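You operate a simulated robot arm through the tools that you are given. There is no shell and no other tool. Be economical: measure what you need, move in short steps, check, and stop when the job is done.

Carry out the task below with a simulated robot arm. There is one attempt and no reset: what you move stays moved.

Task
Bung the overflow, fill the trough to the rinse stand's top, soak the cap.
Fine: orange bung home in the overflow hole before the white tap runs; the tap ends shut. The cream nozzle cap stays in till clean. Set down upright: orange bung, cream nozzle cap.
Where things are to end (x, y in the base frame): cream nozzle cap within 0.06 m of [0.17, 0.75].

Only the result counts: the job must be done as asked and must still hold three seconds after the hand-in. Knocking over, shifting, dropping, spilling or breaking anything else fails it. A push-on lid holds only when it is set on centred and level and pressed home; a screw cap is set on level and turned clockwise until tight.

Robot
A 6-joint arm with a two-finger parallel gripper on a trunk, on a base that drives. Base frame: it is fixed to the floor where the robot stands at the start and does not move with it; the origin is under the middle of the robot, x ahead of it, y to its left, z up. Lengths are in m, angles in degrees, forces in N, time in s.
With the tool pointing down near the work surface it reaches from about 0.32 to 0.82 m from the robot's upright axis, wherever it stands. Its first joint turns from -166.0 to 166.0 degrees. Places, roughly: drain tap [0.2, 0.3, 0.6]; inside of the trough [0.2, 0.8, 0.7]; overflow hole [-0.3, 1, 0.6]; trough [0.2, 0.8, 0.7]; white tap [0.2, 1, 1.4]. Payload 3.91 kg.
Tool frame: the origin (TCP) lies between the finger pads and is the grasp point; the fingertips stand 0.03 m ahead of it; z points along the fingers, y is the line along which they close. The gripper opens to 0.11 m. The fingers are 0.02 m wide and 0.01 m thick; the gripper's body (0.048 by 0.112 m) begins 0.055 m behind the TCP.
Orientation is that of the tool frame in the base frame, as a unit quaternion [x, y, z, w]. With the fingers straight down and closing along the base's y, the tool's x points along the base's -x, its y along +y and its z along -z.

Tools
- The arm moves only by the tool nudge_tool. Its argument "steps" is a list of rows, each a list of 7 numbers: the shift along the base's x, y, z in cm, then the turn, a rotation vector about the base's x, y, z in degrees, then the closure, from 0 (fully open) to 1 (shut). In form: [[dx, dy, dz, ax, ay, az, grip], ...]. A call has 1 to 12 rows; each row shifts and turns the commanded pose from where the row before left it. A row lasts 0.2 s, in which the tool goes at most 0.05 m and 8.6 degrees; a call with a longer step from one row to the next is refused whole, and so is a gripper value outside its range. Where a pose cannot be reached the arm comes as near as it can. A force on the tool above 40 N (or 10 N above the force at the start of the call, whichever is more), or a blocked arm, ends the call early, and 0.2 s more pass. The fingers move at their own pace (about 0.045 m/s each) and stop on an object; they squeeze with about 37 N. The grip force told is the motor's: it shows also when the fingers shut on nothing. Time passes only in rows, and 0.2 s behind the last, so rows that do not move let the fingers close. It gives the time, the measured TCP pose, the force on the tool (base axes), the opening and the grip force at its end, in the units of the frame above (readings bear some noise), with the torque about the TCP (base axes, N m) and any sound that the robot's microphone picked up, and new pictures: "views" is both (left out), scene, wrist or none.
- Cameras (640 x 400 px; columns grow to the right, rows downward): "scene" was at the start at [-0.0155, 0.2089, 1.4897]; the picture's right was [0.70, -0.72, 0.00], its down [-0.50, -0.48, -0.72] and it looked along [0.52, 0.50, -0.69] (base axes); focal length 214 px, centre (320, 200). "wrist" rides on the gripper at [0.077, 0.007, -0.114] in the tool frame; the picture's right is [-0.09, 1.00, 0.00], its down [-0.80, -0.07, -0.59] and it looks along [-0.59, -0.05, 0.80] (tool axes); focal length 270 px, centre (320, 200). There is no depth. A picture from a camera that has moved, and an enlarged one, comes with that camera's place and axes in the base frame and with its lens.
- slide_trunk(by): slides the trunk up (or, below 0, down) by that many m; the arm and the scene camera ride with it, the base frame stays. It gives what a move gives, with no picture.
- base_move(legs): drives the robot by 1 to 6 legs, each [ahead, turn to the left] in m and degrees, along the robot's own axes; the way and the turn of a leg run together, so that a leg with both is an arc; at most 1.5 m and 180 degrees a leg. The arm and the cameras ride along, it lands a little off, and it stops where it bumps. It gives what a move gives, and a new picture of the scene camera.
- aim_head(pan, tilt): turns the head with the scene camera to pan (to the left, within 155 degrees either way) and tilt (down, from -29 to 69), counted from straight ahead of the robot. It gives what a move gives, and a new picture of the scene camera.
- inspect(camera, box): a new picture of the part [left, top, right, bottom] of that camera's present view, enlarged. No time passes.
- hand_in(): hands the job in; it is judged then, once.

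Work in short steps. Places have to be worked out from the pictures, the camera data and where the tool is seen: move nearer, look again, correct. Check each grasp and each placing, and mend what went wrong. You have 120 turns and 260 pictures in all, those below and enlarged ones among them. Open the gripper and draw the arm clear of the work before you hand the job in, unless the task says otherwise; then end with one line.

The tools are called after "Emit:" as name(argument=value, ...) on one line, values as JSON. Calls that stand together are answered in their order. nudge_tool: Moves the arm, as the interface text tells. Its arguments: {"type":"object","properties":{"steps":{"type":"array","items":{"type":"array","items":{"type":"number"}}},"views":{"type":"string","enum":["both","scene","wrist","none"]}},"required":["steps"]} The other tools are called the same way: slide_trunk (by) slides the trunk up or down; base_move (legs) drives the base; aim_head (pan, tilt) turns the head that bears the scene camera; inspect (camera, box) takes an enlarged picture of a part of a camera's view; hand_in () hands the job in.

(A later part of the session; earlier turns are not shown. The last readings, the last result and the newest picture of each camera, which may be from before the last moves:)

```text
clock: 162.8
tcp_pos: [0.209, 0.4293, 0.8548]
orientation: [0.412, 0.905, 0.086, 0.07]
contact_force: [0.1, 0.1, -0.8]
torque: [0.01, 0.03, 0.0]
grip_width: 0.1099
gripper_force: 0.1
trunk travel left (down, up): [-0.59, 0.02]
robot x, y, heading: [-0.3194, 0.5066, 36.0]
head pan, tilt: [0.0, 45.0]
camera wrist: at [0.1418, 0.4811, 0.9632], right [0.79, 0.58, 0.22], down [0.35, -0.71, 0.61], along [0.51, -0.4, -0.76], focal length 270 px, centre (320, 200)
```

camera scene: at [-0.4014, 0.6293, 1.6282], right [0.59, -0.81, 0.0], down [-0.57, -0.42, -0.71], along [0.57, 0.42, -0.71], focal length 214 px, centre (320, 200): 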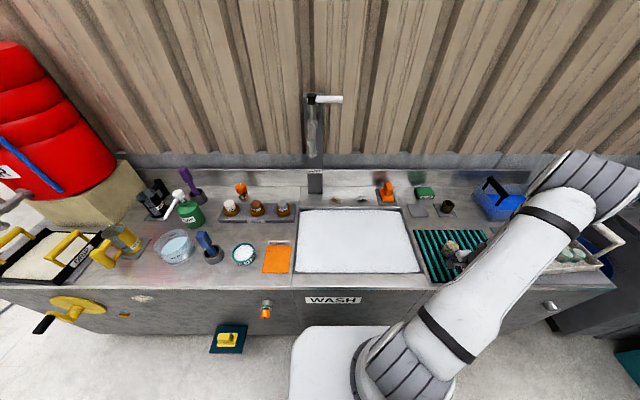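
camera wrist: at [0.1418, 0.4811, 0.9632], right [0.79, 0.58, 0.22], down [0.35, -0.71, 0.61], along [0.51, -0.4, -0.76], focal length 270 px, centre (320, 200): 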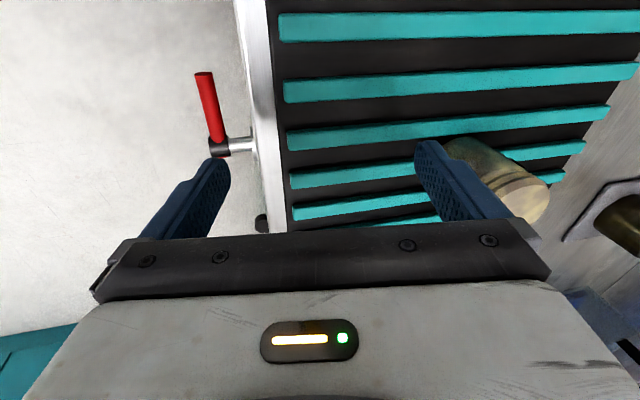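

Lower than I planned but clear. Raise 12 cm and level the tool.

Emit:
nudge_tool(steps=[[-1, 0, 4, 0, 0, 0, 0], [-1, 0, 4, 0, 0, 0, 0], [0, 0, 4, -2.83, 5.68, 0, 0], [0, 0, 2, -2.83, 5.68, 0, 0], [0, 0, 0, 0, 0, 0, 0]], views="wrist")

Emit:
inspect(camera="scene", box=[390, 190, 510, 290])

```text
clock: 164.0
tcp_pos: [0.1898, 0.4109, 0.9394]
orientation: [0.406, 0.902, 0.065, 0.128]
contact_force: [0.1, -0.3, -1.0]
torque: [0.02, 0.01, -0.02]
grip_width: 0.1099
gripper_force: 0.1
out of reach, approached as far as the arm can: row 2, 3, 4
trunk travel left (down, up): [-0.59, 0.02]
robot x, y, heading: [-0.3189, 0.5026, 36.2]
head pan, tilt: [0.0, 45.0]
camera wrist: at [0.1122, 0.4711, 1.035], right [0.77, 0.59, 0.24], down [0.29, -0.66, 0.7], along [0.57, -0.47, -0.68], focal length 270 px, centre (320, 200)
```

wrist: 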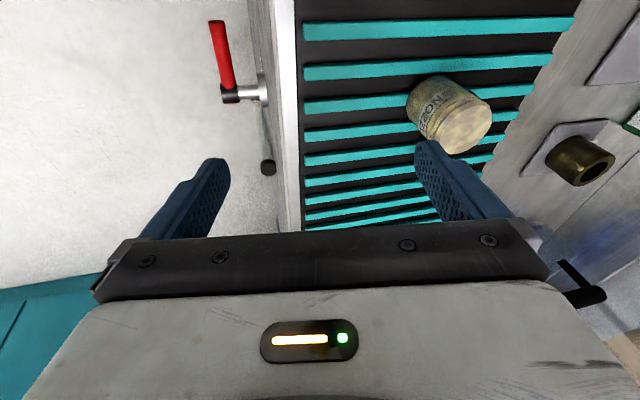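

```text
4.00 times, centred on (450, 240) of scene
camera zoom: at [-0.4015, 0.6296, 1.6282], right [0.59, -0.81, 0.0], down [-0.57, -0.42, -0.71], along [0.57, 0.42, -0.71], focal length 858 px, centre (-200, 40)
```

zoom: 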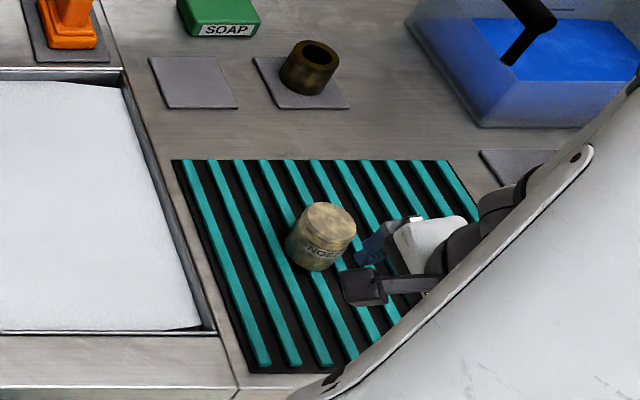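

Emit:
nudge_tool(steps=[[2, 0.5, 3, 0, 0, 0, 0], [2.5, 1, 3, 0, 0, 0, 0], [3, 1, 3, 0, 0, 0, 0], [3, 1, 2, 0, 0, 0, 0], [3, 1.2, 0, 0, 0, 0, 0], [0, 0, 0, 0, 0, 0, 0]], views="wrist")

```text
clock: 165.4
tcp_pos: [0.3282, 0.4345, 1.0368]
orientation: [0.408, 0.893, 0.036, 0.187]
contact_force: [-0.3, 0.2, 0.9]
torque: [0.0, -0.04, -0.01]
grip_width: 0.1099
gripper_force: 0.0
out of reach, approached as far as the arm can: row 1, 2, 3
trunk travel left (down, up): [-0.59, 0.02]
robot x, y, heading: [-0.3159, 0.5039, 35.9]
head pan, tilt: [0.0, 45.0]
camera wrist: at [0.2457, 0.506, 1.1195], right [0.77, 0.6, 0.24], down [0.21, -0.59, 0.78], along [0.61, -0.55, -0.58], focal length 270 px, centre (320, 200)
```

wrist: 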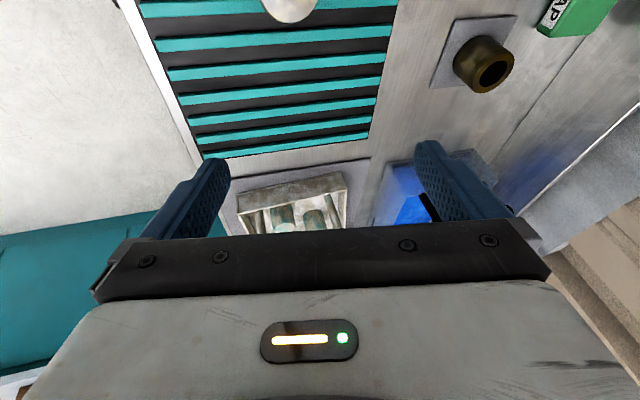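

Emit:
nudge_tool(steps=[[0, 0, 0, 1.72, 7.1, 0, 0], [0, 0, 0, 1.72, 7.1, 0, 0], [0, 0, 0, 1.72, 7.1, 0, 0], [0, 0, 0, 0, 0, 0, 0]], views="wrist")

```text
clock: 166.4
tcp_pos: [0.3289, 0.4348, 1.0356]
orientation: [0.415, 0.91, -0.002, -0.002]
contact_force: [1.2, 0.2, -0.1]
torque: [0.03, 0.0, -0.01]
grip_width: 0.11
gripper_force: 0.0
trunk travel left (down, up): [-0.59, 0.02]
robot x, y, heading: [-0.3221, 0.5027, 36.1]
head pan, tilt: [0.0, 45.0]
camera wrist: at [0.2829, 0.4964, 1.1496], right [0.81, 0.59, 0.0], down [0.47, -0.65, 0.59], along [0.35, -0.48, -0.8], focal length 270 px, centre (320, 200)
```

wrist: 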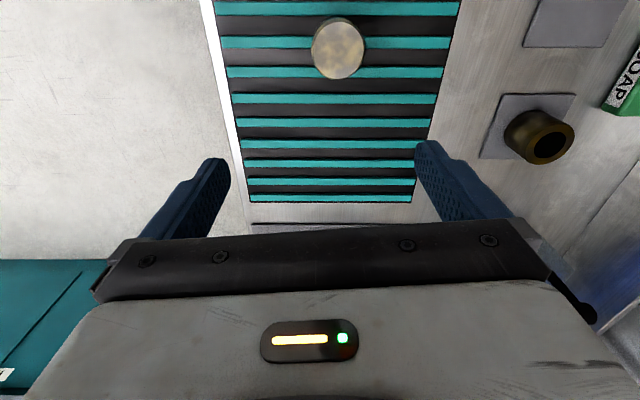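

Tool straight down. Cap top centre ≈ (0.32, 0.479), Ø ≈ 5 cm. Move above it and descend part way.

Emit:
nudge_tool(steps=[[-0.9, 4.4, -1, 0, 0, 0, 0], [0, 0, -4.5, 0, 0, 0, 0], [0, 0, -4.5, 0, 0, 0, 0], [0, 0, 0, 0, 0, 0, 0]], views="both")

Emit:
inspect(camera="scene", box=[400, 180, 500, 260])

```text
clock: 167.4
tcp_pos: [0.3182, 0.4798, 0.9378]
orientation: [0.415, 0.91, -0.002, -0.001]
contact_force: [0.5, 0.0, 0.3]
torque: [0.03, -0.04, -0.03]
grip_width: 0.1102
gripper_force: 0.1
trunk travel left (down, up): [-0.59, 0.02]
robot x, y, heading: [-0.3204, 0.5027, 36.2]
head pan, tilt: [0.0, 45.0]
camera scene: at [-0.4019, 0.6298, 1.6282], right [0.59, -0.81, 0.0], down [-0.57, -0.42, -0.71], along [0.57, 0.42, -0.71], focal length 214 px, centre (320, 200)
camera wrist: at [0.2736, 0.543, 1.0509], right [0.81, 0.59, 0.0], down [0.47, -0.65, 0.59], along [0.35, -0.48, -0.8], focal length 270 px, centre (320, 200)
```

scene: 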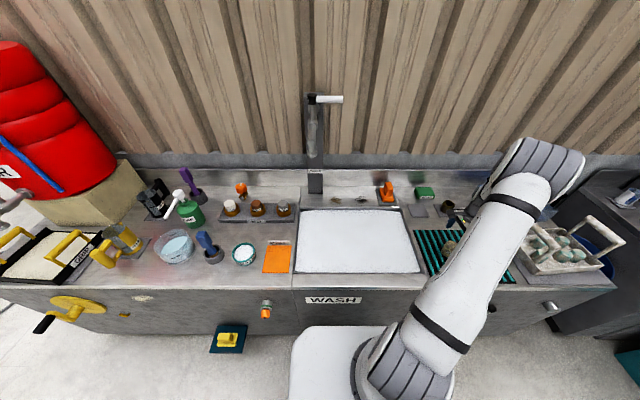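
wrist: 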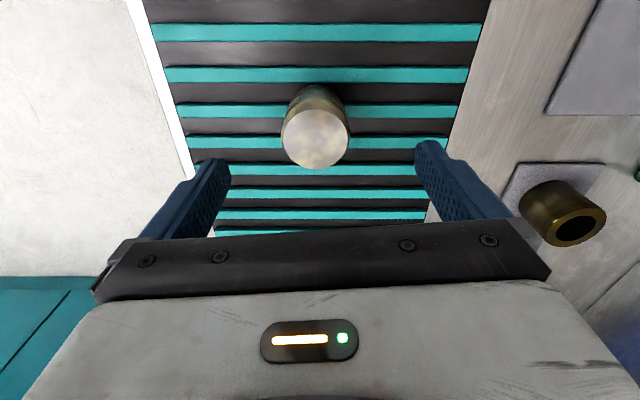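

```text
5.00 times, centred on (450, 220) of scene
camera zoom: at [-0.4019, 0.6298, 1.6282], right [0.59, -0.81, 0.0], down [-0.57, -0.42, -0.71], along [0.57, 0.42, -0.71], focal length 1072 px, centre (-330, 100)
```

zoom: 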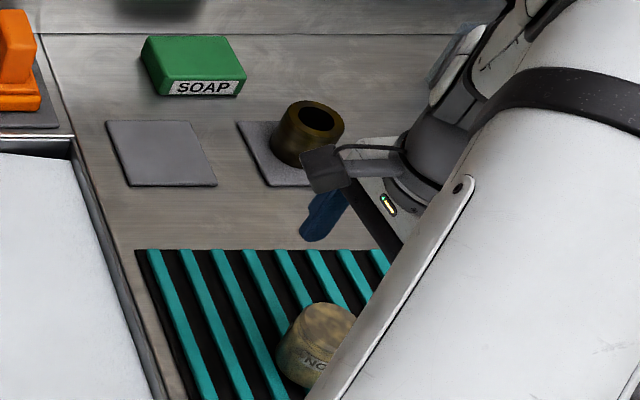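

Cap top is at z≈0.877, centred within a few mm. Descend to z 0.845 and grip.

Emit:
nudge_tool(steps=[[-0.26, -0.23, -3.1, 0, 0, 0, 0], [0, 0, -3.1, 0, 0, 0, 0], [0, 0, -3.1, 0, 0, 0, 0], [0, 0, 0, 0, 0, 0, 0]], views="wrist")

Emit:
nudge_tool(steps=[[0, 0, 0, 0, 0, 0, 1], [0, 0, 0, 0, 0, 0, 1], [0, 0, 0, 0, 0, 0, 1], [0, 0, 0, 0, 0, 0, 1], [0, 0, 0, 0, 0, 0, 1], [0, 0, 0, 0, 0, 0, 1]], views="wrist")

```text
clock: 168.4
tcp_pos: [0.3161, 0.4761, 0.8436]
orientation: [0.415, 0.91, -0.001, -0.001]
contact_force: [0.0, -0.5, 0.0]
torque: [0.02, 0.01, -0.02]
grip_width: 0.1104
gripper_force: 0.1
trunk travel left (down, up): [-0.59, 0.02]
robot x, y, heading: [-0.3196, 0.5024, 36.0]
head pan, tilt: [0.0, 45.0]
camera wrist: at [0.2707, 0.5382, 0.9571], right [0.81, 0.59, 0.0], down [0.47, -0.65, 0.59], along [0.35, -0.48, -0.8], focal length 270 px, centre (320, 200)
```

wrist: 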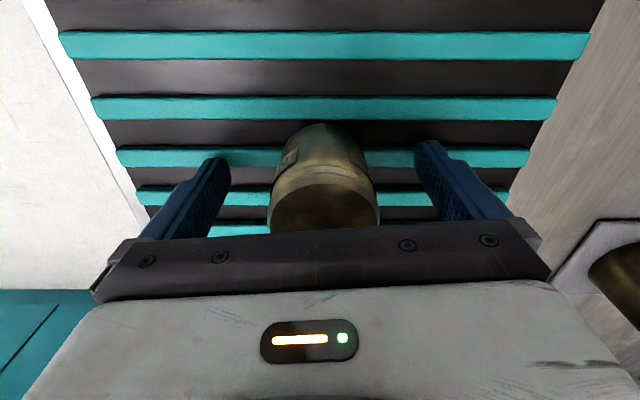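

```text
clock: 169.8
tcp_pos: [0.3149, 0.4762, 0.844]
orientation: [0.415, 0.91, -0.001, 0.0]
contact_force: [-0.9, -0.1, 0.3]
torque: [0.03, -0.04, -0.03]
grip_width: 0.049
gripper_force: 36.6
trunk travel left (down, up): [-0.59, 0.02]
robot x, y, heading: [-0.3202, 0.5041, 36.2]
head pan, tilt: [0.0, 45.0]
camera wrist: at [0.2707, 0.5384, 0.9573], right [0.81, 0.59, 0.0], down [0.47, -0.65, 0.59], along [0.35, -0.48, -0.8], focal length 270 px, centre (320, 200)
```

wrist: 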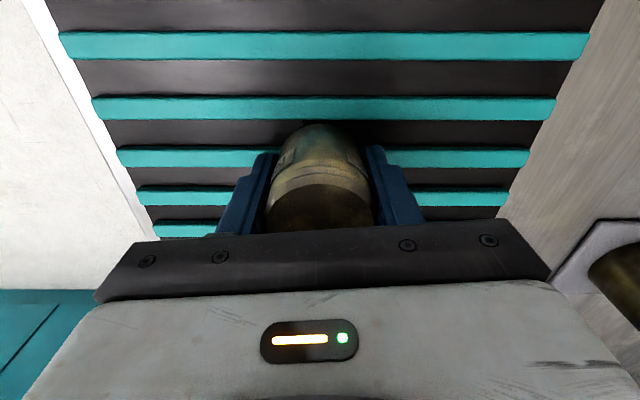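

Gripped (49 mm). Lift, and back the base 0.1 m for a comfortable reach over the trough.

Emit:
nudge_tool(steps=[[0, 0, 3, 0, 0, 0, 1], [0, 0, 4, 0, 0, 0, 1], [0, 0, 4, 0, 0, 0, 1], [0, 0, 3, 0, 0, 0, 1], [0, 0, 0, 0, 0, 0, 1]], views="wrist")

Emit:
base_move(legs=[[-0.1, 0]])

```text
clock: 171.0
tcp_pos: [0.3153, 0.4744, 0.9829]
orientation: [0.415, 0.91, -0.002, -0.001]
contact_force: [-0.6, 0.2, -1.5]
torque: [0.03, 0.01, -0.03]
grip_width: 0.049
gripper_force: 36.2
trunk travel left (down, up): [-0.59, 0.02]
robot x, y, heading: [-0.3234, 0.5043, 36.1]
head pan, tilt: [0.0, 45.0]
camera wrist: at [0.2704, 0.5379, 1.0958], right [0.81, 0.59, 0.0], down [0.47, -0.65, 0.59], along [0.35, -0.48, -0.8], focal length 270 px, centre (320, 200)
```

wrist: 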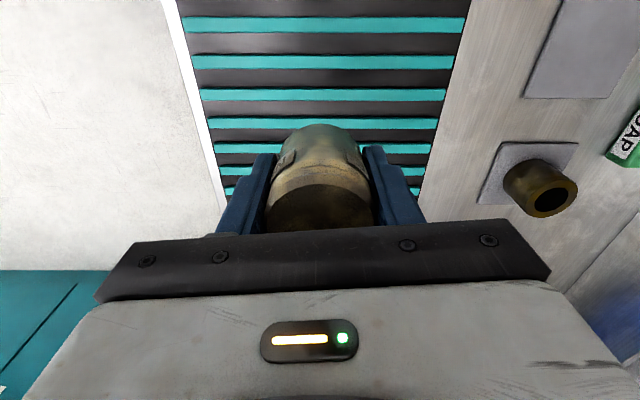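

```text
clock: 172.1
tcp_pos: [0.2327, 0.4141, 0.9832]
orientation: [0.417, 0.909, 0.0, -0.001]
contact_force: [-1.7, -0.6, -0.5]
torque: [0.0, -0.03, 0.02]
grip_width: 0.0488
gripper_force: 37.4
trunk travel left (down, up): [-0.59, 0.02]
robot x, y, heading: [-0.4023, 0.4426, 35.9]
head pan, tilt: [0.0, 45.0]
camera scene: at [-0.4844, 0.5693, 1.6282], right [0.59, -0.81, 0.0], down [-0.57, -0.42, -0.71], along [0.57, 0.42, -0.71], focal length 214 px, centre (320, 200)
```

scene: 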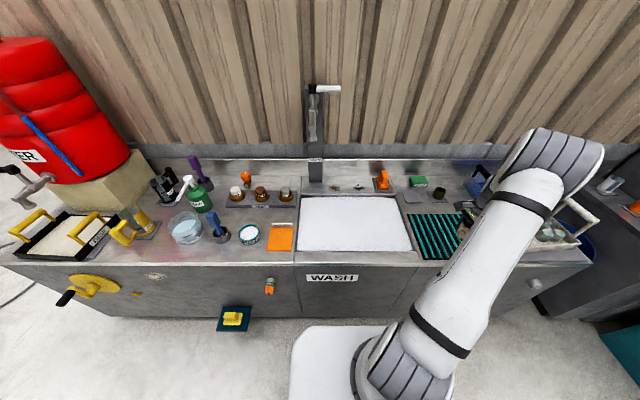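

Emit:
nudge_tool(steps=[[-0.79, 4.2, 0, 0, 0, 0, 1], [-0.79, 4.2, 0, 0, 0, 0, 1], [-0.79, 4.2, 0, 0, 0, 0, 1], [-0.79, 4.2, 0, 0, 0, 0, 1], [-0.79, 4.2, 0, 0, 0, 0, 1], [-0.79, 4.2, 0, 0, 0, 0, 1], [-0.79, 4.2, 0, 0, 0, 0, 1], [-0.74, 4.2, 0, 0, 0, 0, 1], [0, 0, 0, 0, 0, 0, 1]], views="both")

```text
clock: 174.1
tcp_pos: [0.1703, 0.7493, 0.984]
orientation: [0.416, 0.909, -0.001, 0.0]
contact_force: [0.4, 0.5, -1.0]
torque: [0.01, -0.01, 0.02]
grip_width: 0.049
gripper_force: 37.2
trunk travel left (down, up): [-0.59, 0.02]
robot x, y, heading: [-0.4053, 0.4426, 35.9]
head pan, tilt: [0.0, 45.0]
camera scene: at [-0.4828, 0.5703, 1.6282], right [0.59, -0.81, 0.0], down [-0.57, -0.42, -0.71], along [0.57, 0.42, -0.71], focal length 214 px, centre (320, 200)
camera wrist: at [0.1252, 0.8123, 1.0965], right [0.81, 0.58, 0.0], down [0.47, -0.65, 0.59], along [0.35, -0.48, -0.8], focal length 270 px, centre (320, 200)
```

scene: 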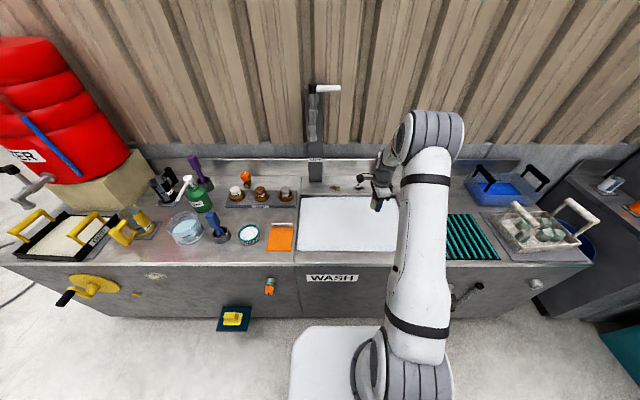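
wrist: 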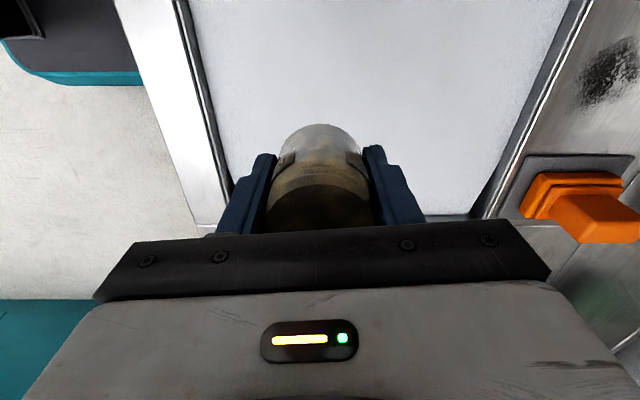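

Over the target. Lower into the trough gently until the floor is felt.

Emit:
nudge_tool(steps=[[0, 0, -3.5, 0, 0, 0, 1], [0, 0, -3.5, 0, 0, 0, 1], [0, 0, -3.5, 0, 0, 0, 1], [0, 0, -3.5, 0, 0, 0, 1], [0, 0, -2, 0, 0, 0, 1], [0, 0, -1.5, 0, 0, 0, 1], [0, 0, -1.5, 0, 0, 0, 1], [0, 0, -1.5, 0, 0, 0, 1], [0, 0, 0, 0, 0, 0, 1]], views="both")

```text
clock: 176.1
tcp_pos: [0.1711, 0.7503, 0.7764]
orientation: [0.416, 0.909, -0.001, 0.0]
contact_force: [-0.2, -0.1, -0.6]
torque: [0.01, 0.0, 0.0]
grip_width: 0.0491
gripper_force: 37.0
trunk travel left (down, up): [-0.59, 0.02]
robot x, y, heading: [-0.4023, 0.4426, 35.6]
head pan, tilt: [0.0, 45.0]
camera scene: at [-0.4827, 0.5705, 1.6282], right [0.59, -0.81, 0.0], down [-0.57, -0.42, -0.71], along [0.57, 0.42, -0.71], focal length 214 px, centre (320, 200)
camera wrist: at [0.1259, 0.8131, 0.8892], right [0.81, 0.58, 0.0], down [0.47, -0.65, 0.59], along [0.35, -0.48, -0.8], focal length 270 px, centre (320, 200)
```

scene: 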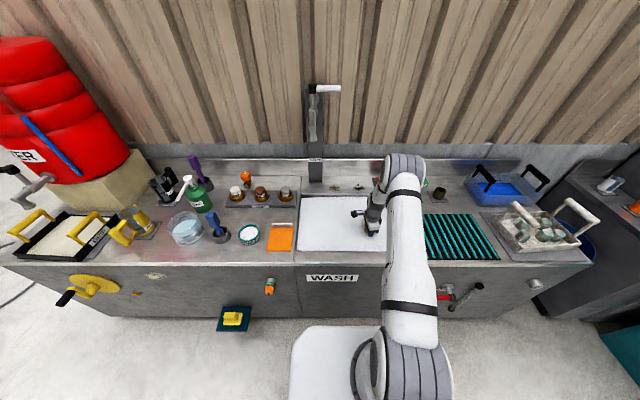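
wrist: 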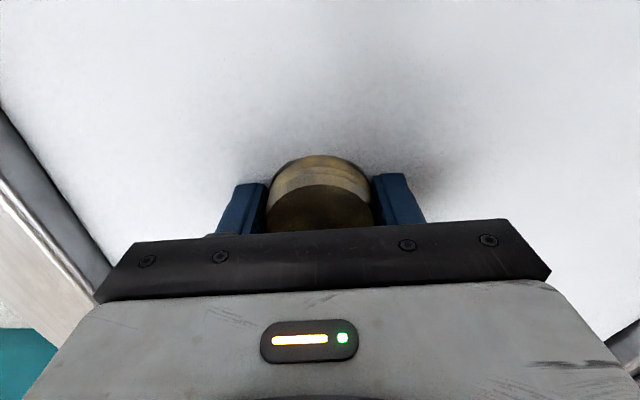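

Emit:
nudge_tool(steps=[[0, 0, -1.5, 0, 0, 0, 1], [0, 0, -1.5, 0, 0, 0, 1], [0, 0, -1.5, 0, 0, 0, 1], [0, 0, -1.2, 0, 0, 0, 1], [0, 0, -1.2, 0, 0, 0, 1], [0, 0, -1.2, 0, 0, 0, 1], [0, 0, 0, 0, 0, 0, 1]], views="wrist")

```text
clock: 177.2
tcp_pos: [0.1728, 0.7506, 0.7261]
orientation: [0.416, 0.909, 0.0, 0.001]
contact_force: [-12.1, -6.6, 29.3]
torque: [-0.69, 1.16, 0.01]
grip_width: 0.0491
gripper_force: 36.6
trunk travel left (down, up): [-0.59, 0.02]
robot x, y, heading: [-0.3969, 0.4431, 36.0]
head pan, tilt: [0.0, 45.0]
stopped in row 5: the force on the tool passed its limit at 73 N (the readings are from after the stop); the commanded pose is now the measured one
camera wrist: at [0.127, 0.8133, 0.8385], right [0.81, 0.58, 0.0], down [0.47, -0.65, 0.6], along [0.35, -0.48, -0.8], focal length 270 px, centre (320, 200)
```

wrist: 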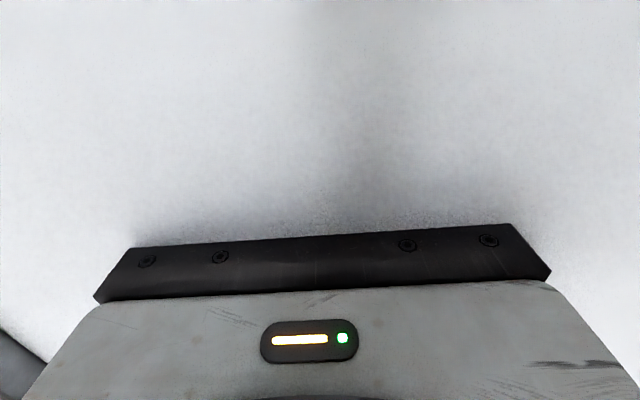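

Floor felt at TCP z≈0.726 with the cap just submerged. Ease up 2 mm and release, then withdraw straight up.

Emit:
nudge_tool(steps=[[0, 0, 0.1, 0, 0, 0, 1], [0, 0, 0, 0, 0, 0, 1], [0, 0, 0, 0, 0, 0, 0.75]], views="none")

Emit:
nudge_tool(steps=[[0, 0, 0, 0, 0, 0, 0.3], [0, 0, 0, 0, 0, 0, 0.3], [0, 0, 0, 0, 0, 0, 0.3], [0, 0, 0, 0, 0, 0, 0.3]], views="none")

```text
clock: 178.0
tcp_pos: [0.1716, 0.7502, 0.7262]
orientation: [0.416, 0.909, 0.003, 0.001]
contact_force: [-12.3, -7.6, 32.4]
torque: [-0.79, 1.21, 0.05]
grip_width: 0.0489
gripper_force: 37.1
trunk travel left (down, up): [-0.59, 0.02]
robot x, y, heading: [-0.3984, 0.446, 35.8]
head pan, tilt: [0.0, 45.0]
```

```text
clock: 179.0
tcp_pos: [0.1775, 0.754, 0.7246]
orientation: [0.416, 0.909, 0.004, 0.004]
contact_force: [15.2, 22.6, 29.9]
torque: [0.19, 0.51, -0.53]
grip_width: 0.0634
gripper_force: 0.1
trunk travel left (down, up): [-0.59, 0.02]
robot x, y, heading: [-0.4005, 0.4443, 36.0]
head pan, tilt: [0.0, 45.0]
```

Some contact force remains. Raise 1 cm and re-read.

Emit:
nudge_tool(steps=[[0, 0, 0.5, 0, 0, 0, 0.3], [0, 0, 0.5, 0, 0, 0, 0.3], [0, 0, 0, 0, 0, 0, 0.3]], views="wrist")

```text
clock: 179.8
tcp_pos: [0.1734, 0.7511, 0.7305]
orientation: [0.416, 0.909, -0.001, -0.001]
contact_force: [0.4, 0.0, 0.2]
torque: [-0.02, 0.01, 0.01]
grip_width: 0.077
gripper_force: 0.2
trunk travel left (down, up): [-0.59, 0.02]
robot x, y, heading: [-0.4003, 0.4441, 35.8]
head pan, tilt: [0.0, 45.0]
camera wrist: at [0.1291, 0.8132, 0.8445], right [0.81, 0.58, 0.0], down [0.47, -0.65, 0.59], along [0.35, -0.48, -0.8], focal length 270 px, centre (320, 200)
```

wrist: 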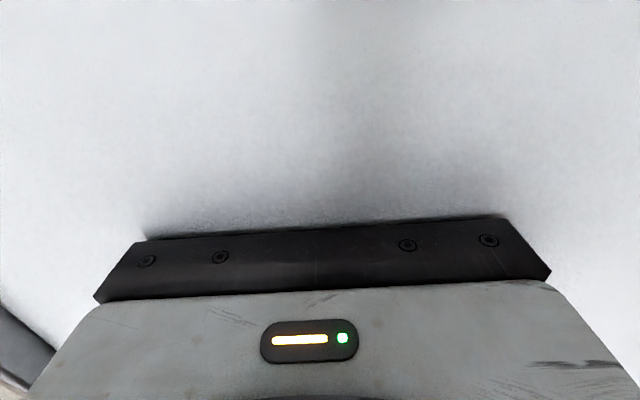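

Free now: the fingertips had touched the trough floor (z≈0.695), so the cap stands on it. Open and withdraw straight up slowly.

Emit:
nudge_tool(steps=[[0, 0, 0.3, 0, 0, 0, 0], [0, 0, 0, 0, 0, 0, 0], [0, 0, 1, 0, 0, 0, 0], [0, 0, 1.5, 0, 0, 0, 0], [0, 0, 2, 0, 0, 0, 0], [0, 0, 3, 0, 0, 0, 0], [0, 0, 4, 0, 0, 0, 0], [0, 0, 4, 0, 0, 0, 0], [0, 0, 4, 0, 0, 0, 0]], views="both")

Emit:
inspect(camera="wrist", box=[160, 60, 480, 230])

```text
clock: 181.8
tcp_pos: [0.1761, 0.754, 0.9307]
orientation: [0.416, 0.909, 0.001, 0.0]
contact_force: [-0.2, -0.6, 0.0]
torque: [0.02, 0.01, 0.02]
grip_width: 0.1102
gripper_force: 0.1
trunk travel left (down, up): [-0.59, 0.02]
robot x, y, heading: [-0.404, 0.4443, 36.0]
head pan, tilt: [0.0, 45.0]
camera scene: at [-0.4836, 0.5701, 1.6281], right [0.59, -0.81, 0.0], down [-0.57, -0.42, -0.71], along [0.57, 0.42, -0.71], focal length 214 px, centre (320, 200)
camera wrist: at [0.1304, 0.816, 1.0443], right [0.81, 0.58, 0.0], down [0.47, -0.65, 0.59], along [0.35, -0.48, -0.8], focal length 270 px, centre (320, 200)
```

scene: 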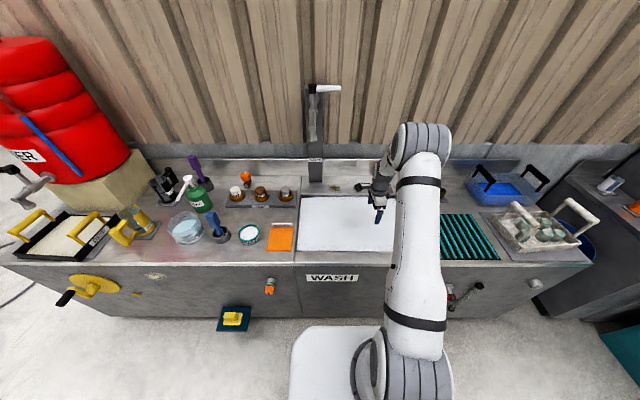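
wrist: 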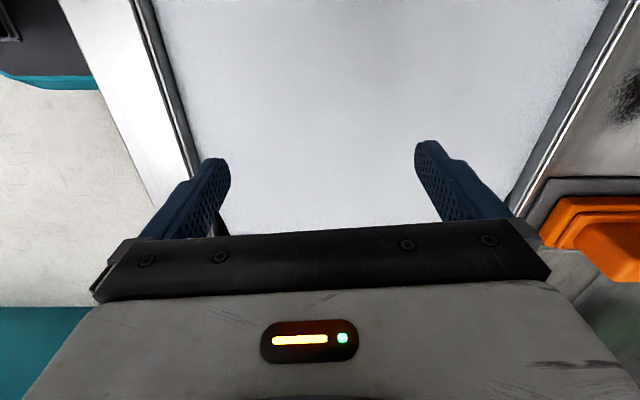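

```text
2.00 times, centred on (320, 145) of wrist
camera zoom: at [0.1304, 0.816, 1.0443], right [0.81, 0.58, 0.0], down [0.47, -0.65, 0.59], along [0.35, -0.48, -0.8], focal length 541 px, centre (320, 310)
```

zoom: 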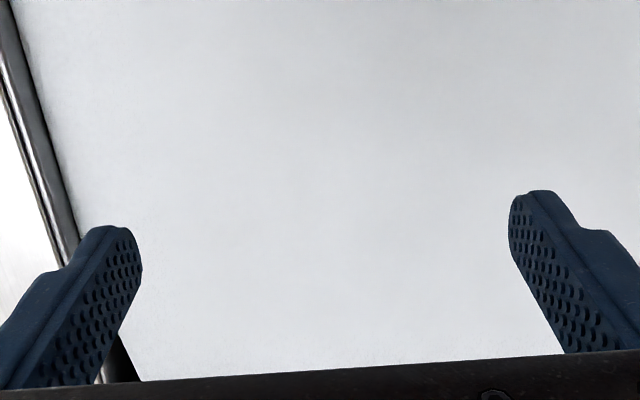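

The cap is fully submerged. Move the arm clear (back toward the robot), then watch the tube and bath over time.

Emit:
nudge_tool(steps=[[-1, -1, 4, 0, 0, 0, 0], [-1, -2, 4, 0, 0, 0, 0], [0, -4.5, 1, 0, 0, 0, 0], [0, -4.7, 0, 0, 0, 0, 0], [0, -4.7, 0, 0, 0, 0, 0], [0, -4.7, 0, 0, 0, 0, 0], [0, -4.7, 0, 0, 0, 0, 0], [0, -4.7, 0, 0, 0, 0, 0], [0, -4.7, 0, 0, 0, 0, 0], [-1, -4.6, 0, 0, 0, 0, 0], [-1, -4.6, 0, 0, 0, 0, 0]], views="none")

Emit:
aim_head(pan=-15, tilt=45)

```text
clock: 184.2
tcp_pos: [0.1342, 0.2995, 1.021]
orientation: [0.417, 0.909, 0.001, 0.001]
contact_force: [0.9, 0.7, -0.1]
torque: [0.02, 0.0, 0.0]
grip_width: 0.1099
gripper_force: 0.1
trunk travel left (down, up): [-0.59, 0.02]
robot x, y, heading: [-0.4016, 0.4486, 35.9]
head pan, tilt: [0.0, 45.0]
```

```text
clock: 185.0
tcp_pos: [0.1356, 0.301, 1.0213]
orientation: [0.417, 0.909, 0.0, 0.0]
contact_force: [-0.3, 0.0, -0.7]
torque: [0.04, 0.0, 0.03]
grip_width: 0.11
gripper_force: 0.0
trunk travel left (down, up): [-0.59, 0.02]
robot x, y, heading: [-0.4003, 0.4443, 36.0]
head pan, tilt: [-15.0, 45.0]
camera scene: at [-0.473, 0.5517, 1.6282], right [0.36, -0.93, 0.0], down [-0.66, -0.25, -0.71], along [0.66, 0.25, -0.71], focal length 214 px, centre (320, 200)
```

scene: 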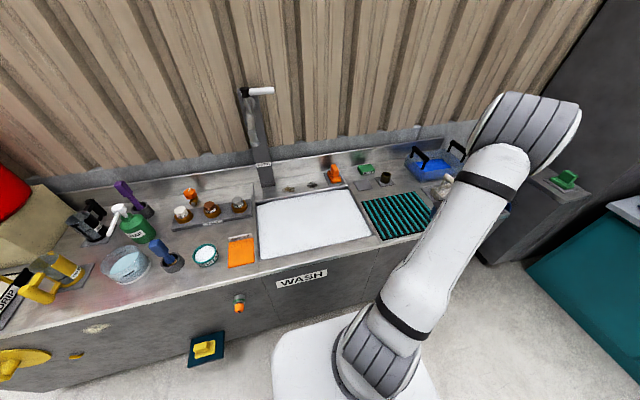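

Emit:
nudge_tool(steps=[[0, 0, 0, 0, 0, 0, 0], [0, 0, 0, 0, 0, 0, 0], [0, 0, 0, 0, 0, 0, 0], [0, 0, 0, 0, 0, 0, 0], [0, 0, 0, 0, 0, 0, 0], [0, 0, 0, 0, 0, 0, 0], [0, 0, 0, 0, 0, 0, 0], [0, 0, 0, 0, 0, 0, 0], [0, 0, 0, 0, 0, 0, 0], [0, 0, 0, 0, 0, 0, 0], [0, 0, 0, 0, 0, 0, 0], [0, 0, 0, 0, 0, 0, 0]], views="wrist")

Emit:
inspect(camera="scene", box=[245, 180, 375, 265])

```text
clock: 187.6
tcp_pos: [0.1365, 0.302, 1.0202]
orientation: [0.416, 0.909, 0.0, 0.001]
contact_force: [0.3, 0.1, 0.1]
torque: [-0.02, 0.02, -0.01]
grip_width: 0.11
gripper_force: 0.1
trunk travel left (down, up): [-0.59, 0.02]
robot x, y, heading: [-0.4013, 0.4469, 35.8]
head pan, tilt: [-15.0, 45.0]
camera wrist: at [0.0898, 0.3636, 1.1348], right [0.81, 0.58, 0.0], down [0.47, -0.65, 0.59], along [0.35, -0.48, -0.8], focal length 270 px, centre (320, 200)
```

wrist: 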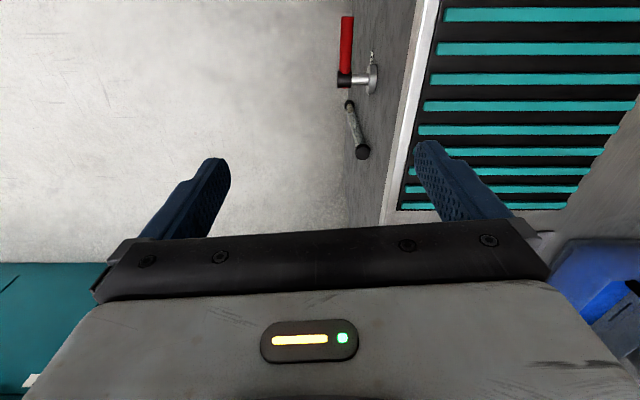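

```text
4.71 times, centred on (310, 222) of scene
camera zoom: at [-0.4728, 0.5516, 1.6282], right [0.36, -0.93, 0.0], down [-0.66, -0.25, -0.71], along [0.66, 0.25, -0.71], focal length 1009 px, centre (367, 94)
```

zoom: 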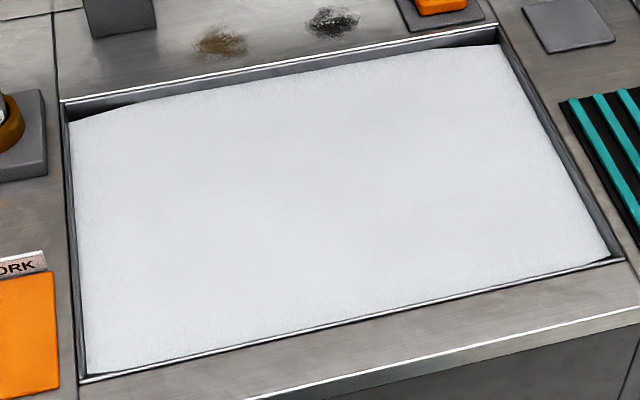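

Emit:
inspect(camera="wrist", box=[320, 0, 400, 170])

Emit:
inspect(camera="wrist", box=[338, 92, 378, 164])

```text
2.35 times, centred on (360, 85) of wrist
camera zoom: at [0.0898, 0.3636, 1.1348], right [0.81, 0.58, 0.0], down [0.47, -0.65, 0.59], along [0.35, -0.48, -0.8], focal length 636 px, centre (226, 471)
```

zoom: 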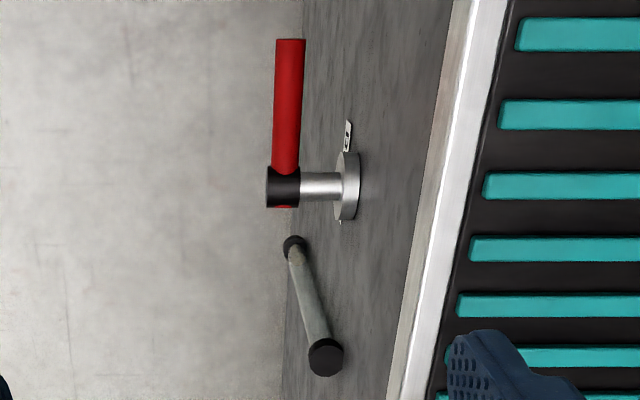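

```text
5.56 times, centred on (358, 128) of wrist
camera zoom: at [0.0898, 0.3636, 1.1348], right [0.81, 0.58, 0.0], down [0.47, -0.65, 0.59], along [0.35, -0.48, -0.8], focal length 1502 px, centre (109, 600)
```

zoom: 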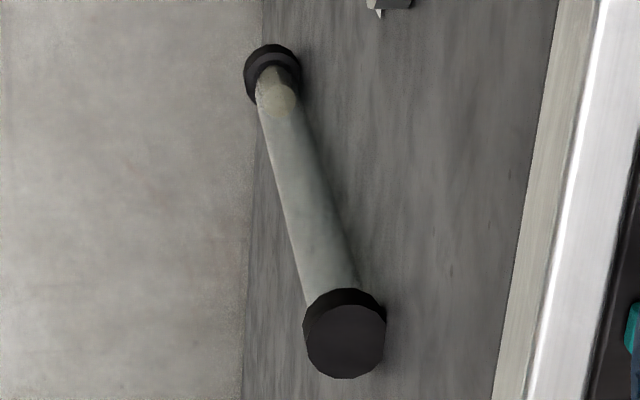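

Wait ~10 s and see whether the tube's column changes while the cap soaks.

Emit:
nudge_tool(steps=[[0, 0, 0, 0, 0, 0, 0], [0, 0, 0, 0, 0, 0, 0], [0, 0, 0, 0, 0, 0, 0], [0, 0, 0, 0, 0, 0, 0], [0, 0, 0, 0, 0, 0, 0], [0, 0, 0, 0, 0, 0, 0], [0, 0, 0, 0, 0, 0, 0], [0, 0, 0, 0, 0, 0, 0], [0, 0, 0, 0, 0, 0, 0], [0, 0, 0, 0, 0, 0, 0], [0, 0, 0, 0, 0, 0, 0], [0, 0, 0, 0, 0, 0, 0]], views="none")

Emit:
nudge_tool(steps=[[0, 0, 0, 0, 0, 0, 0], [0, 0, 0, 0, 0, 0, 0], [0, 0, 0, 0, 0, 0, 0], [0, 0, 0, 0, 0, 0, 0], [0, 0, 0, 0, 0, 0, 0], [0, 0, 0, 0, 0, 0, 0], [0, 0, 0, 0, 0, 0, 0], [0, 0, 0, 0, 0, 0, 0], [0, 0, 0, 0, 0, 0, 0], [0, 0, 0, 0, 0, 0, 0], [0, 0, 0, 0, 0, 0, 0], [0, 0, 0, 0, 0, 0, 0]], views="none")

Emit:
nudge_tool(steps=[[0, 0, 0, 0, 0, 0, 0], [0, 0, 0, 0, 0, 0, 0], [0, 0, 0, 0, 0, 0, 0], [0, 0, 0, 0, 0, 0, 0], [0, 0, 0, 0, 0, 0, 0], [0, 0, 0, 0, 0, 0, 0], [0, 0, 0, 0, 0, 0, 0], [0, 0, 0, 0, 0, 0, 0], [0, 0, 0, 0, 0, 0, 0], [0, 0, 0, 0, 0, 0, 0], [0, 0, 0, 0, 0, 0, 0], [0, 0, 0, 0, 0, 0, 0]], views="none")

Emit:
nudge_tool(steps=[[0, 0, 0, 0, 0, 0, 0], [0, 0, 0, 0, 0, 0, 0], [0, 0, 0, 0, 0, 0, 0], [0, 0, 0, 0, 0, 0, 0], [0, 0, 0, 0, 0, 0, 0], [0, 0, 0, 0, 0, 0, 0], [0, 0, 0, 0, 0, 0, 0], [0, 0, 0, 0, 0, 0, 0], [0, 0, 0, 0, 0, 0, 0], [0, 0, 0, 0, 0, 0, 0], [0, 0, 0, 0, 0, 0, 0], [0, 0, 0, 0, 0, 0, 0]], views="none")

Emit:
inspect(camera="wrist", box=[338, 92, 378, 164])

Emit:
inspect(camera="scene", box=[245, 180, 375, 265])

```text
clock: 190.2
tcp_pos: [0.1356, 0.3, 1.0227]
orientation: [0.417, 0.909, 0.001, 0.001]
contact_force: [0.6, -0.1, 0.1]
torque: [-0.01, 0.03, 0.0]
grip_width: 0.1098
gripper_force: 0.1
trunk travel left (down, up): [-0.59, 0.02]
robot x, y, heading: [-0.4035, 0.4443, 36.0]
head pan, tilt: [-15.0, 45.0]
```

```text
clock: 192.8
tcp_pos: [0.1359, 0.3012, 1.0212]
orientation: [0.416, 0.909, 0.001, 0.0]
contact_force: [0.0, 0.2, -0.2]
torque: [0.01, 0.01, -0.01]
grip_width: 0.1099
gripper_force: 0.0
trunk travel left (down, up): [-0.59, 0.02]
robot x, y, heading: [-0.3991, 0.4427, 35.9]
head pan, tilt: [-15.0, 45.0]
```

```text
clock: 195.4
tcp_pos: [0.1353, 0.3012, 1.0216]
orientation: [0.417, 0.909, 0.001, 0.0]
contact_force: [0.3, -0.3, 0.0]
torque: [0.01, 0.0, -0.04]
grip_width: 0.1102
gripper_force: 0.1
trunk travel left (down, up): [-0.59, 0.02]
robot x, y, heading: [-0.3989, 0.4467, 36.1]
head pan, tilt: [-15.0, 45.0]
```

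```text
clock: 198.0
tcp_pos: [0.1354, 0.3016, 1.0212]
orientation: [0.417, 0.909, 0.0, 0.0]
contact_force: [0.0, -0.3, 0.2]
torque: [-0.01, 0.02, 0.0]
grip_width: 0.1102
gripper_force: 0.2
trunk travel left (down, up): [-0.59, 0.02]
robot x, y, heading: [-0.4017, 0.4446, 35.7]
head pan, tilt: [-15.0, 45.0]
```

```text
5.56 times, centred on (358, 128) of wrist
camera zoom: at [0.0898, 0.3636, 1.1348], right [0.81, 0.58, 0.0], down [0.47, -0.65, 0.59], along [0.35, -0.48, -0.8], focal length 1502 px, centre (109, 600)
```

zoom: 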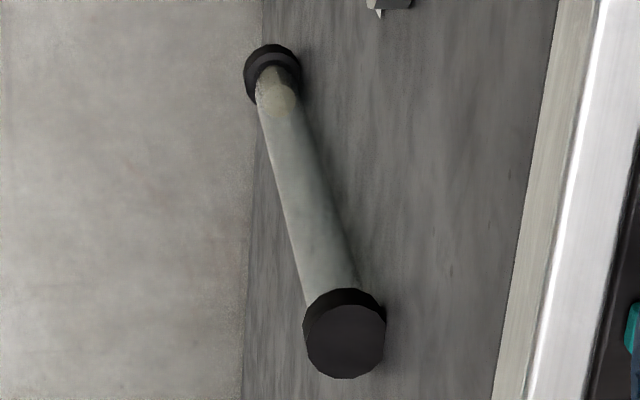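

```text
4.71 times, centred on (310, 222) of scene
camera zoom: at [-0.4728, 0.5516, 1.6282], right [0.36, -0.93, 0.0], down [-0.66, -0.25, -0.71], along [0.66, 0.25, -0.71], focal length 1009 px, centre (367, 94)
```

zoom: 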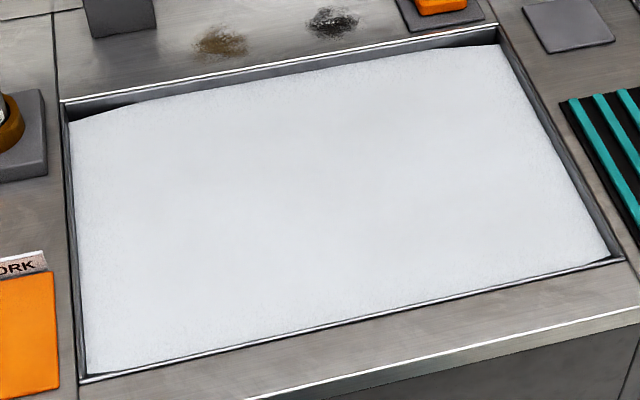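

The tube's column looks slightly changed (higher/paler). Wait another ~15 s and compare.

Emit:
nudge_tool(steps=[[0, 0, 0, 0, 0, 0, 0], [0, 0, 0, 0, 0, 0, 0], [0, 0, 0, 0, 0, 0, 0], [0, 0, 0, 0, 0, 0, 0], [0, 0, 0, 0, 0, 0, 0], [0, 0, 0, 0, 0, 0, 0], [0, 0, 0, 0, 0, 0, 0], [0, 0, 0, 0, 0, 0, 0], [0, 0, 0, 0, 0, 0, 0], [0, 0, 0, 0, 0, 0, 0], [0, 0, 0, 0, 0, 0, 0], [0, 0, 0, 0, 0, 0, 0]], views="none")

Emit:
nudge_tool(steps=[[0, 0, 0, 0, 0, 0, 0], [0, 0, 0, 0, 0, 0, 0], [0, 0, 0, 0, 0, 0, 0], [0, 0, 0, 0, 0, 0, 0], [0, 0, 0, 0, 0, 0, 0], [0, 0, 0, 0, 0, 0, 0], [0, 0, 0, 0, 0, 0, 0], [0, 0, 0, 0, 0, 0, 0], [0, 0, 0, 0, 0, 0, 0], [0, 0, 0, 0, 0, 0, 0], [0, 0, 0, 0, 0, 0, 0], [0, 0, 0, 0, 0, 0, 0]], views="none")

Emit:
nudge_tool(steps=[[0, 0, 0, 0, 0, 0, 0], [0, 0, 0, 0, 0, 0, 0], [0, 0, 0, 0, 0, 0, 0], [0, 0, 0, 0, 0, 0, 0], [0, 0, 0, 0, 0, 0, 0], [0, 0, 0, 0, 0, 0, 0], [0, 0, 0, 0, 0, 0, 0], [0, 0, 0, 0, 0, 0, 0], [0, 0, 0, 0, 0, 0, 0], [0, 0, 0, 0, 0, 0, 0], [0, 0, 0, 0, 0, 0, 0], [0, 0, 0, 0, 0, 0, 0]], views="none")

Emit:
nudge_tool(steps=[[0, 0, 0, 0, 0, 0, 0], [0, 0, 0, 0, 0, 0, 0], [0, 0, 0, 0, 0, 0, 0], [0, 0, 0, 0, 0, 0, 0], [0, 0, 0, 0, 0, 0, 0], [0, 0, 0, 0, 0, 0, 0], [0, 0, 0, 0, 0, 0, 0], [0, 0, 0, 0, 0, 0, 0], [0, 0, 0, 0, 0, 0, 0], [0, 0, 0, 0, 0, 0, 0], [0, 0, 0, 0, 0, 0, 0], [0, 0, 0, 0, 0, 0, 0]], views="none")

Emit:
nudge_tool(steps=[[0, 0, 0, 0, 0, 0, 0], [0, 0, 0, 0, 0, 0, 0], [0, 0, 0, 0, 0, 0, 0], [0, 0, 0, 0, 0, 0, 0], [0, 0, 0, 0, 0, 0, 0], [0, 0, 0, 0, 0, 0, 0], [0, 0, 0, 0, 0, 0, 0], [0, 0, 0, 0, 0, 0, 0], [0, 0, 0, 0, 0, 0, 0], [0, 0, 0, 0, 0, 0, 0], [0, 0, 0, 0, 0, 0, 0], [0, 0, 0, 0, 0, 0, 0]], views="none")

Emit:
nudge_tool(steps=[[0, 0, 0, 0, 0, 0, 0], [0, 0, 0, 0, 0, 0, 0], [0, 0, 0, 0, 0, 0, 0], [0, 0, 0, 0, 0, 0, 0], [0, 0, 0, 0, 0, 0, 0], [0, 0, 0, 0, 0, 0, 0], [0, 0, 0, 0, 0, 0, 0], [0, 0, 0, 0, 0, 0, 0], [0, 0, 0, 0, 0, 0, 0], [0, 0, 0, 0, 0, 0, 0], [0, 0, 0, 0, 0, 0, 0], [0, 0, 0, 0, 0, 0, 0]], views="none")

Emit:
inspect(camera="wrist", box=[338, 92, 378, 164])

```text
clock: 200.6
tcp_pos: [0.1362, 0.3011, 1.0209]
orientation: [0.417, 0.909, 0.0, -0.001]
contact_force: [-0.1, -0.1, -0.2]
torque: [0.01, -0.01, 0.06]
grip_width: 0.11
gripper_force: 0.0
trunk travel left (down, up): [-0.59, 0.02]
robot x, y, heading: [-0.4049, 0.4488, 36.0]
head pan, tilt: [-15.0, 45.0]
```

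```text
clock: 203.2
tcp_pos: [0.1341, 0.3019, 1.0198]
orientation: [0.416, 0.909, 0.001, 0.0]
contact_force: [0.5, -0.2, -0.6]
torque: [0.02, -0.01, 0.03]
grip_width: 0.1102
gripper_force: 0.1
trunk travel left (down, up): [-0.59, 0.02]
robot x, y, heading: [-0.3987, 0.4465, 36.2]
head pan, tilt: [-15.0, 45.0]
```

```text
clock: 205.8
tcp_pos: [0.1342, 0.2996, 1.0216]
orientation: [0.416, 0.909, 0.0, 0.0]
contact_force: [-0.2, -0.6, 0.5]
torque: [0.01, 0.01, 0.01]
grip_width: 0.1098
gripper_force: 0.0
trunk travel left (down, up): [-0.59, 0.02]
robot x, y, heading: [-0.4025, 0.4438, 35.9]
head pan, tilt: [-15.0, 45.0]
```

```text
clock: 208.4
tcp_pos: [0.1348, 0.3019, 1.0205]
orientation: [0.417, 0.909, 0.002, 0.001]
contact_force: [-0.1, -0.3, -0.3]
torque: [-0.05, 0.0, -0.01]
grip_width: 0.1099
gripper_force: 0.0
trunk travel left (down, up): [-0.59, 0.02]
robot x, y, heading: [-0.4033, 0.4429, 36.1]
head pan, tilt: [-15.0, 45.0]
```

```text
clock: 211.0
tcp_pos: [0.1347, 0.3002, 1.021]
orientation: [0.416, 0.909, 0.001, 0.0]
contact_force: [0.3, -0.9, 0.0]
torque: [-0.01, 0.0, 0.02]
grip_width: 0.1101
gripper_force: 0.0
trunk travel left (down, up): [-0.59, 0.02]
robot x, y, heading: [-0.3999, 0.447, 36.0]
head pan, tilt: [-15.0, 45.0]
```

```text
clock: 213.6
tcp_pos: [0.1364, 0.3014, 1.0212]
orientation: [0.416, 0.909, 0.0, 0.0]
contact_force: [-0.4, -0.1, -0.2]
torque: [0.02, 0.01, -0.01]
grip_width: 0.11
gripper_force: 0.1
trunk travel left (down, up): [-0.59, 0.02]
robot x, y, heading: [-0.4037, 0.4454, 36.2]
head pan, tilt: [-15.0, 45.0]
```

```text
5.56 times, centred on (358, 128) of wrist
camera zoom: at [0.0898, 0.3636, 1.1348], right [0.81, 0.58, 0.0], down [0.47, -0.65, 0.59], along [0.35, -0.48, -0.8], focal length 1502 px, centre (109, 600)
```

zoom: 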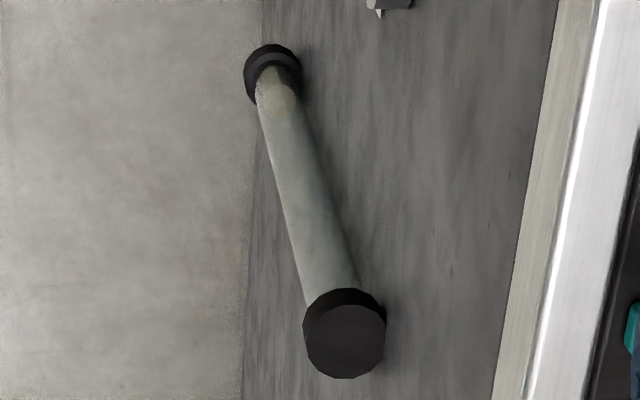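

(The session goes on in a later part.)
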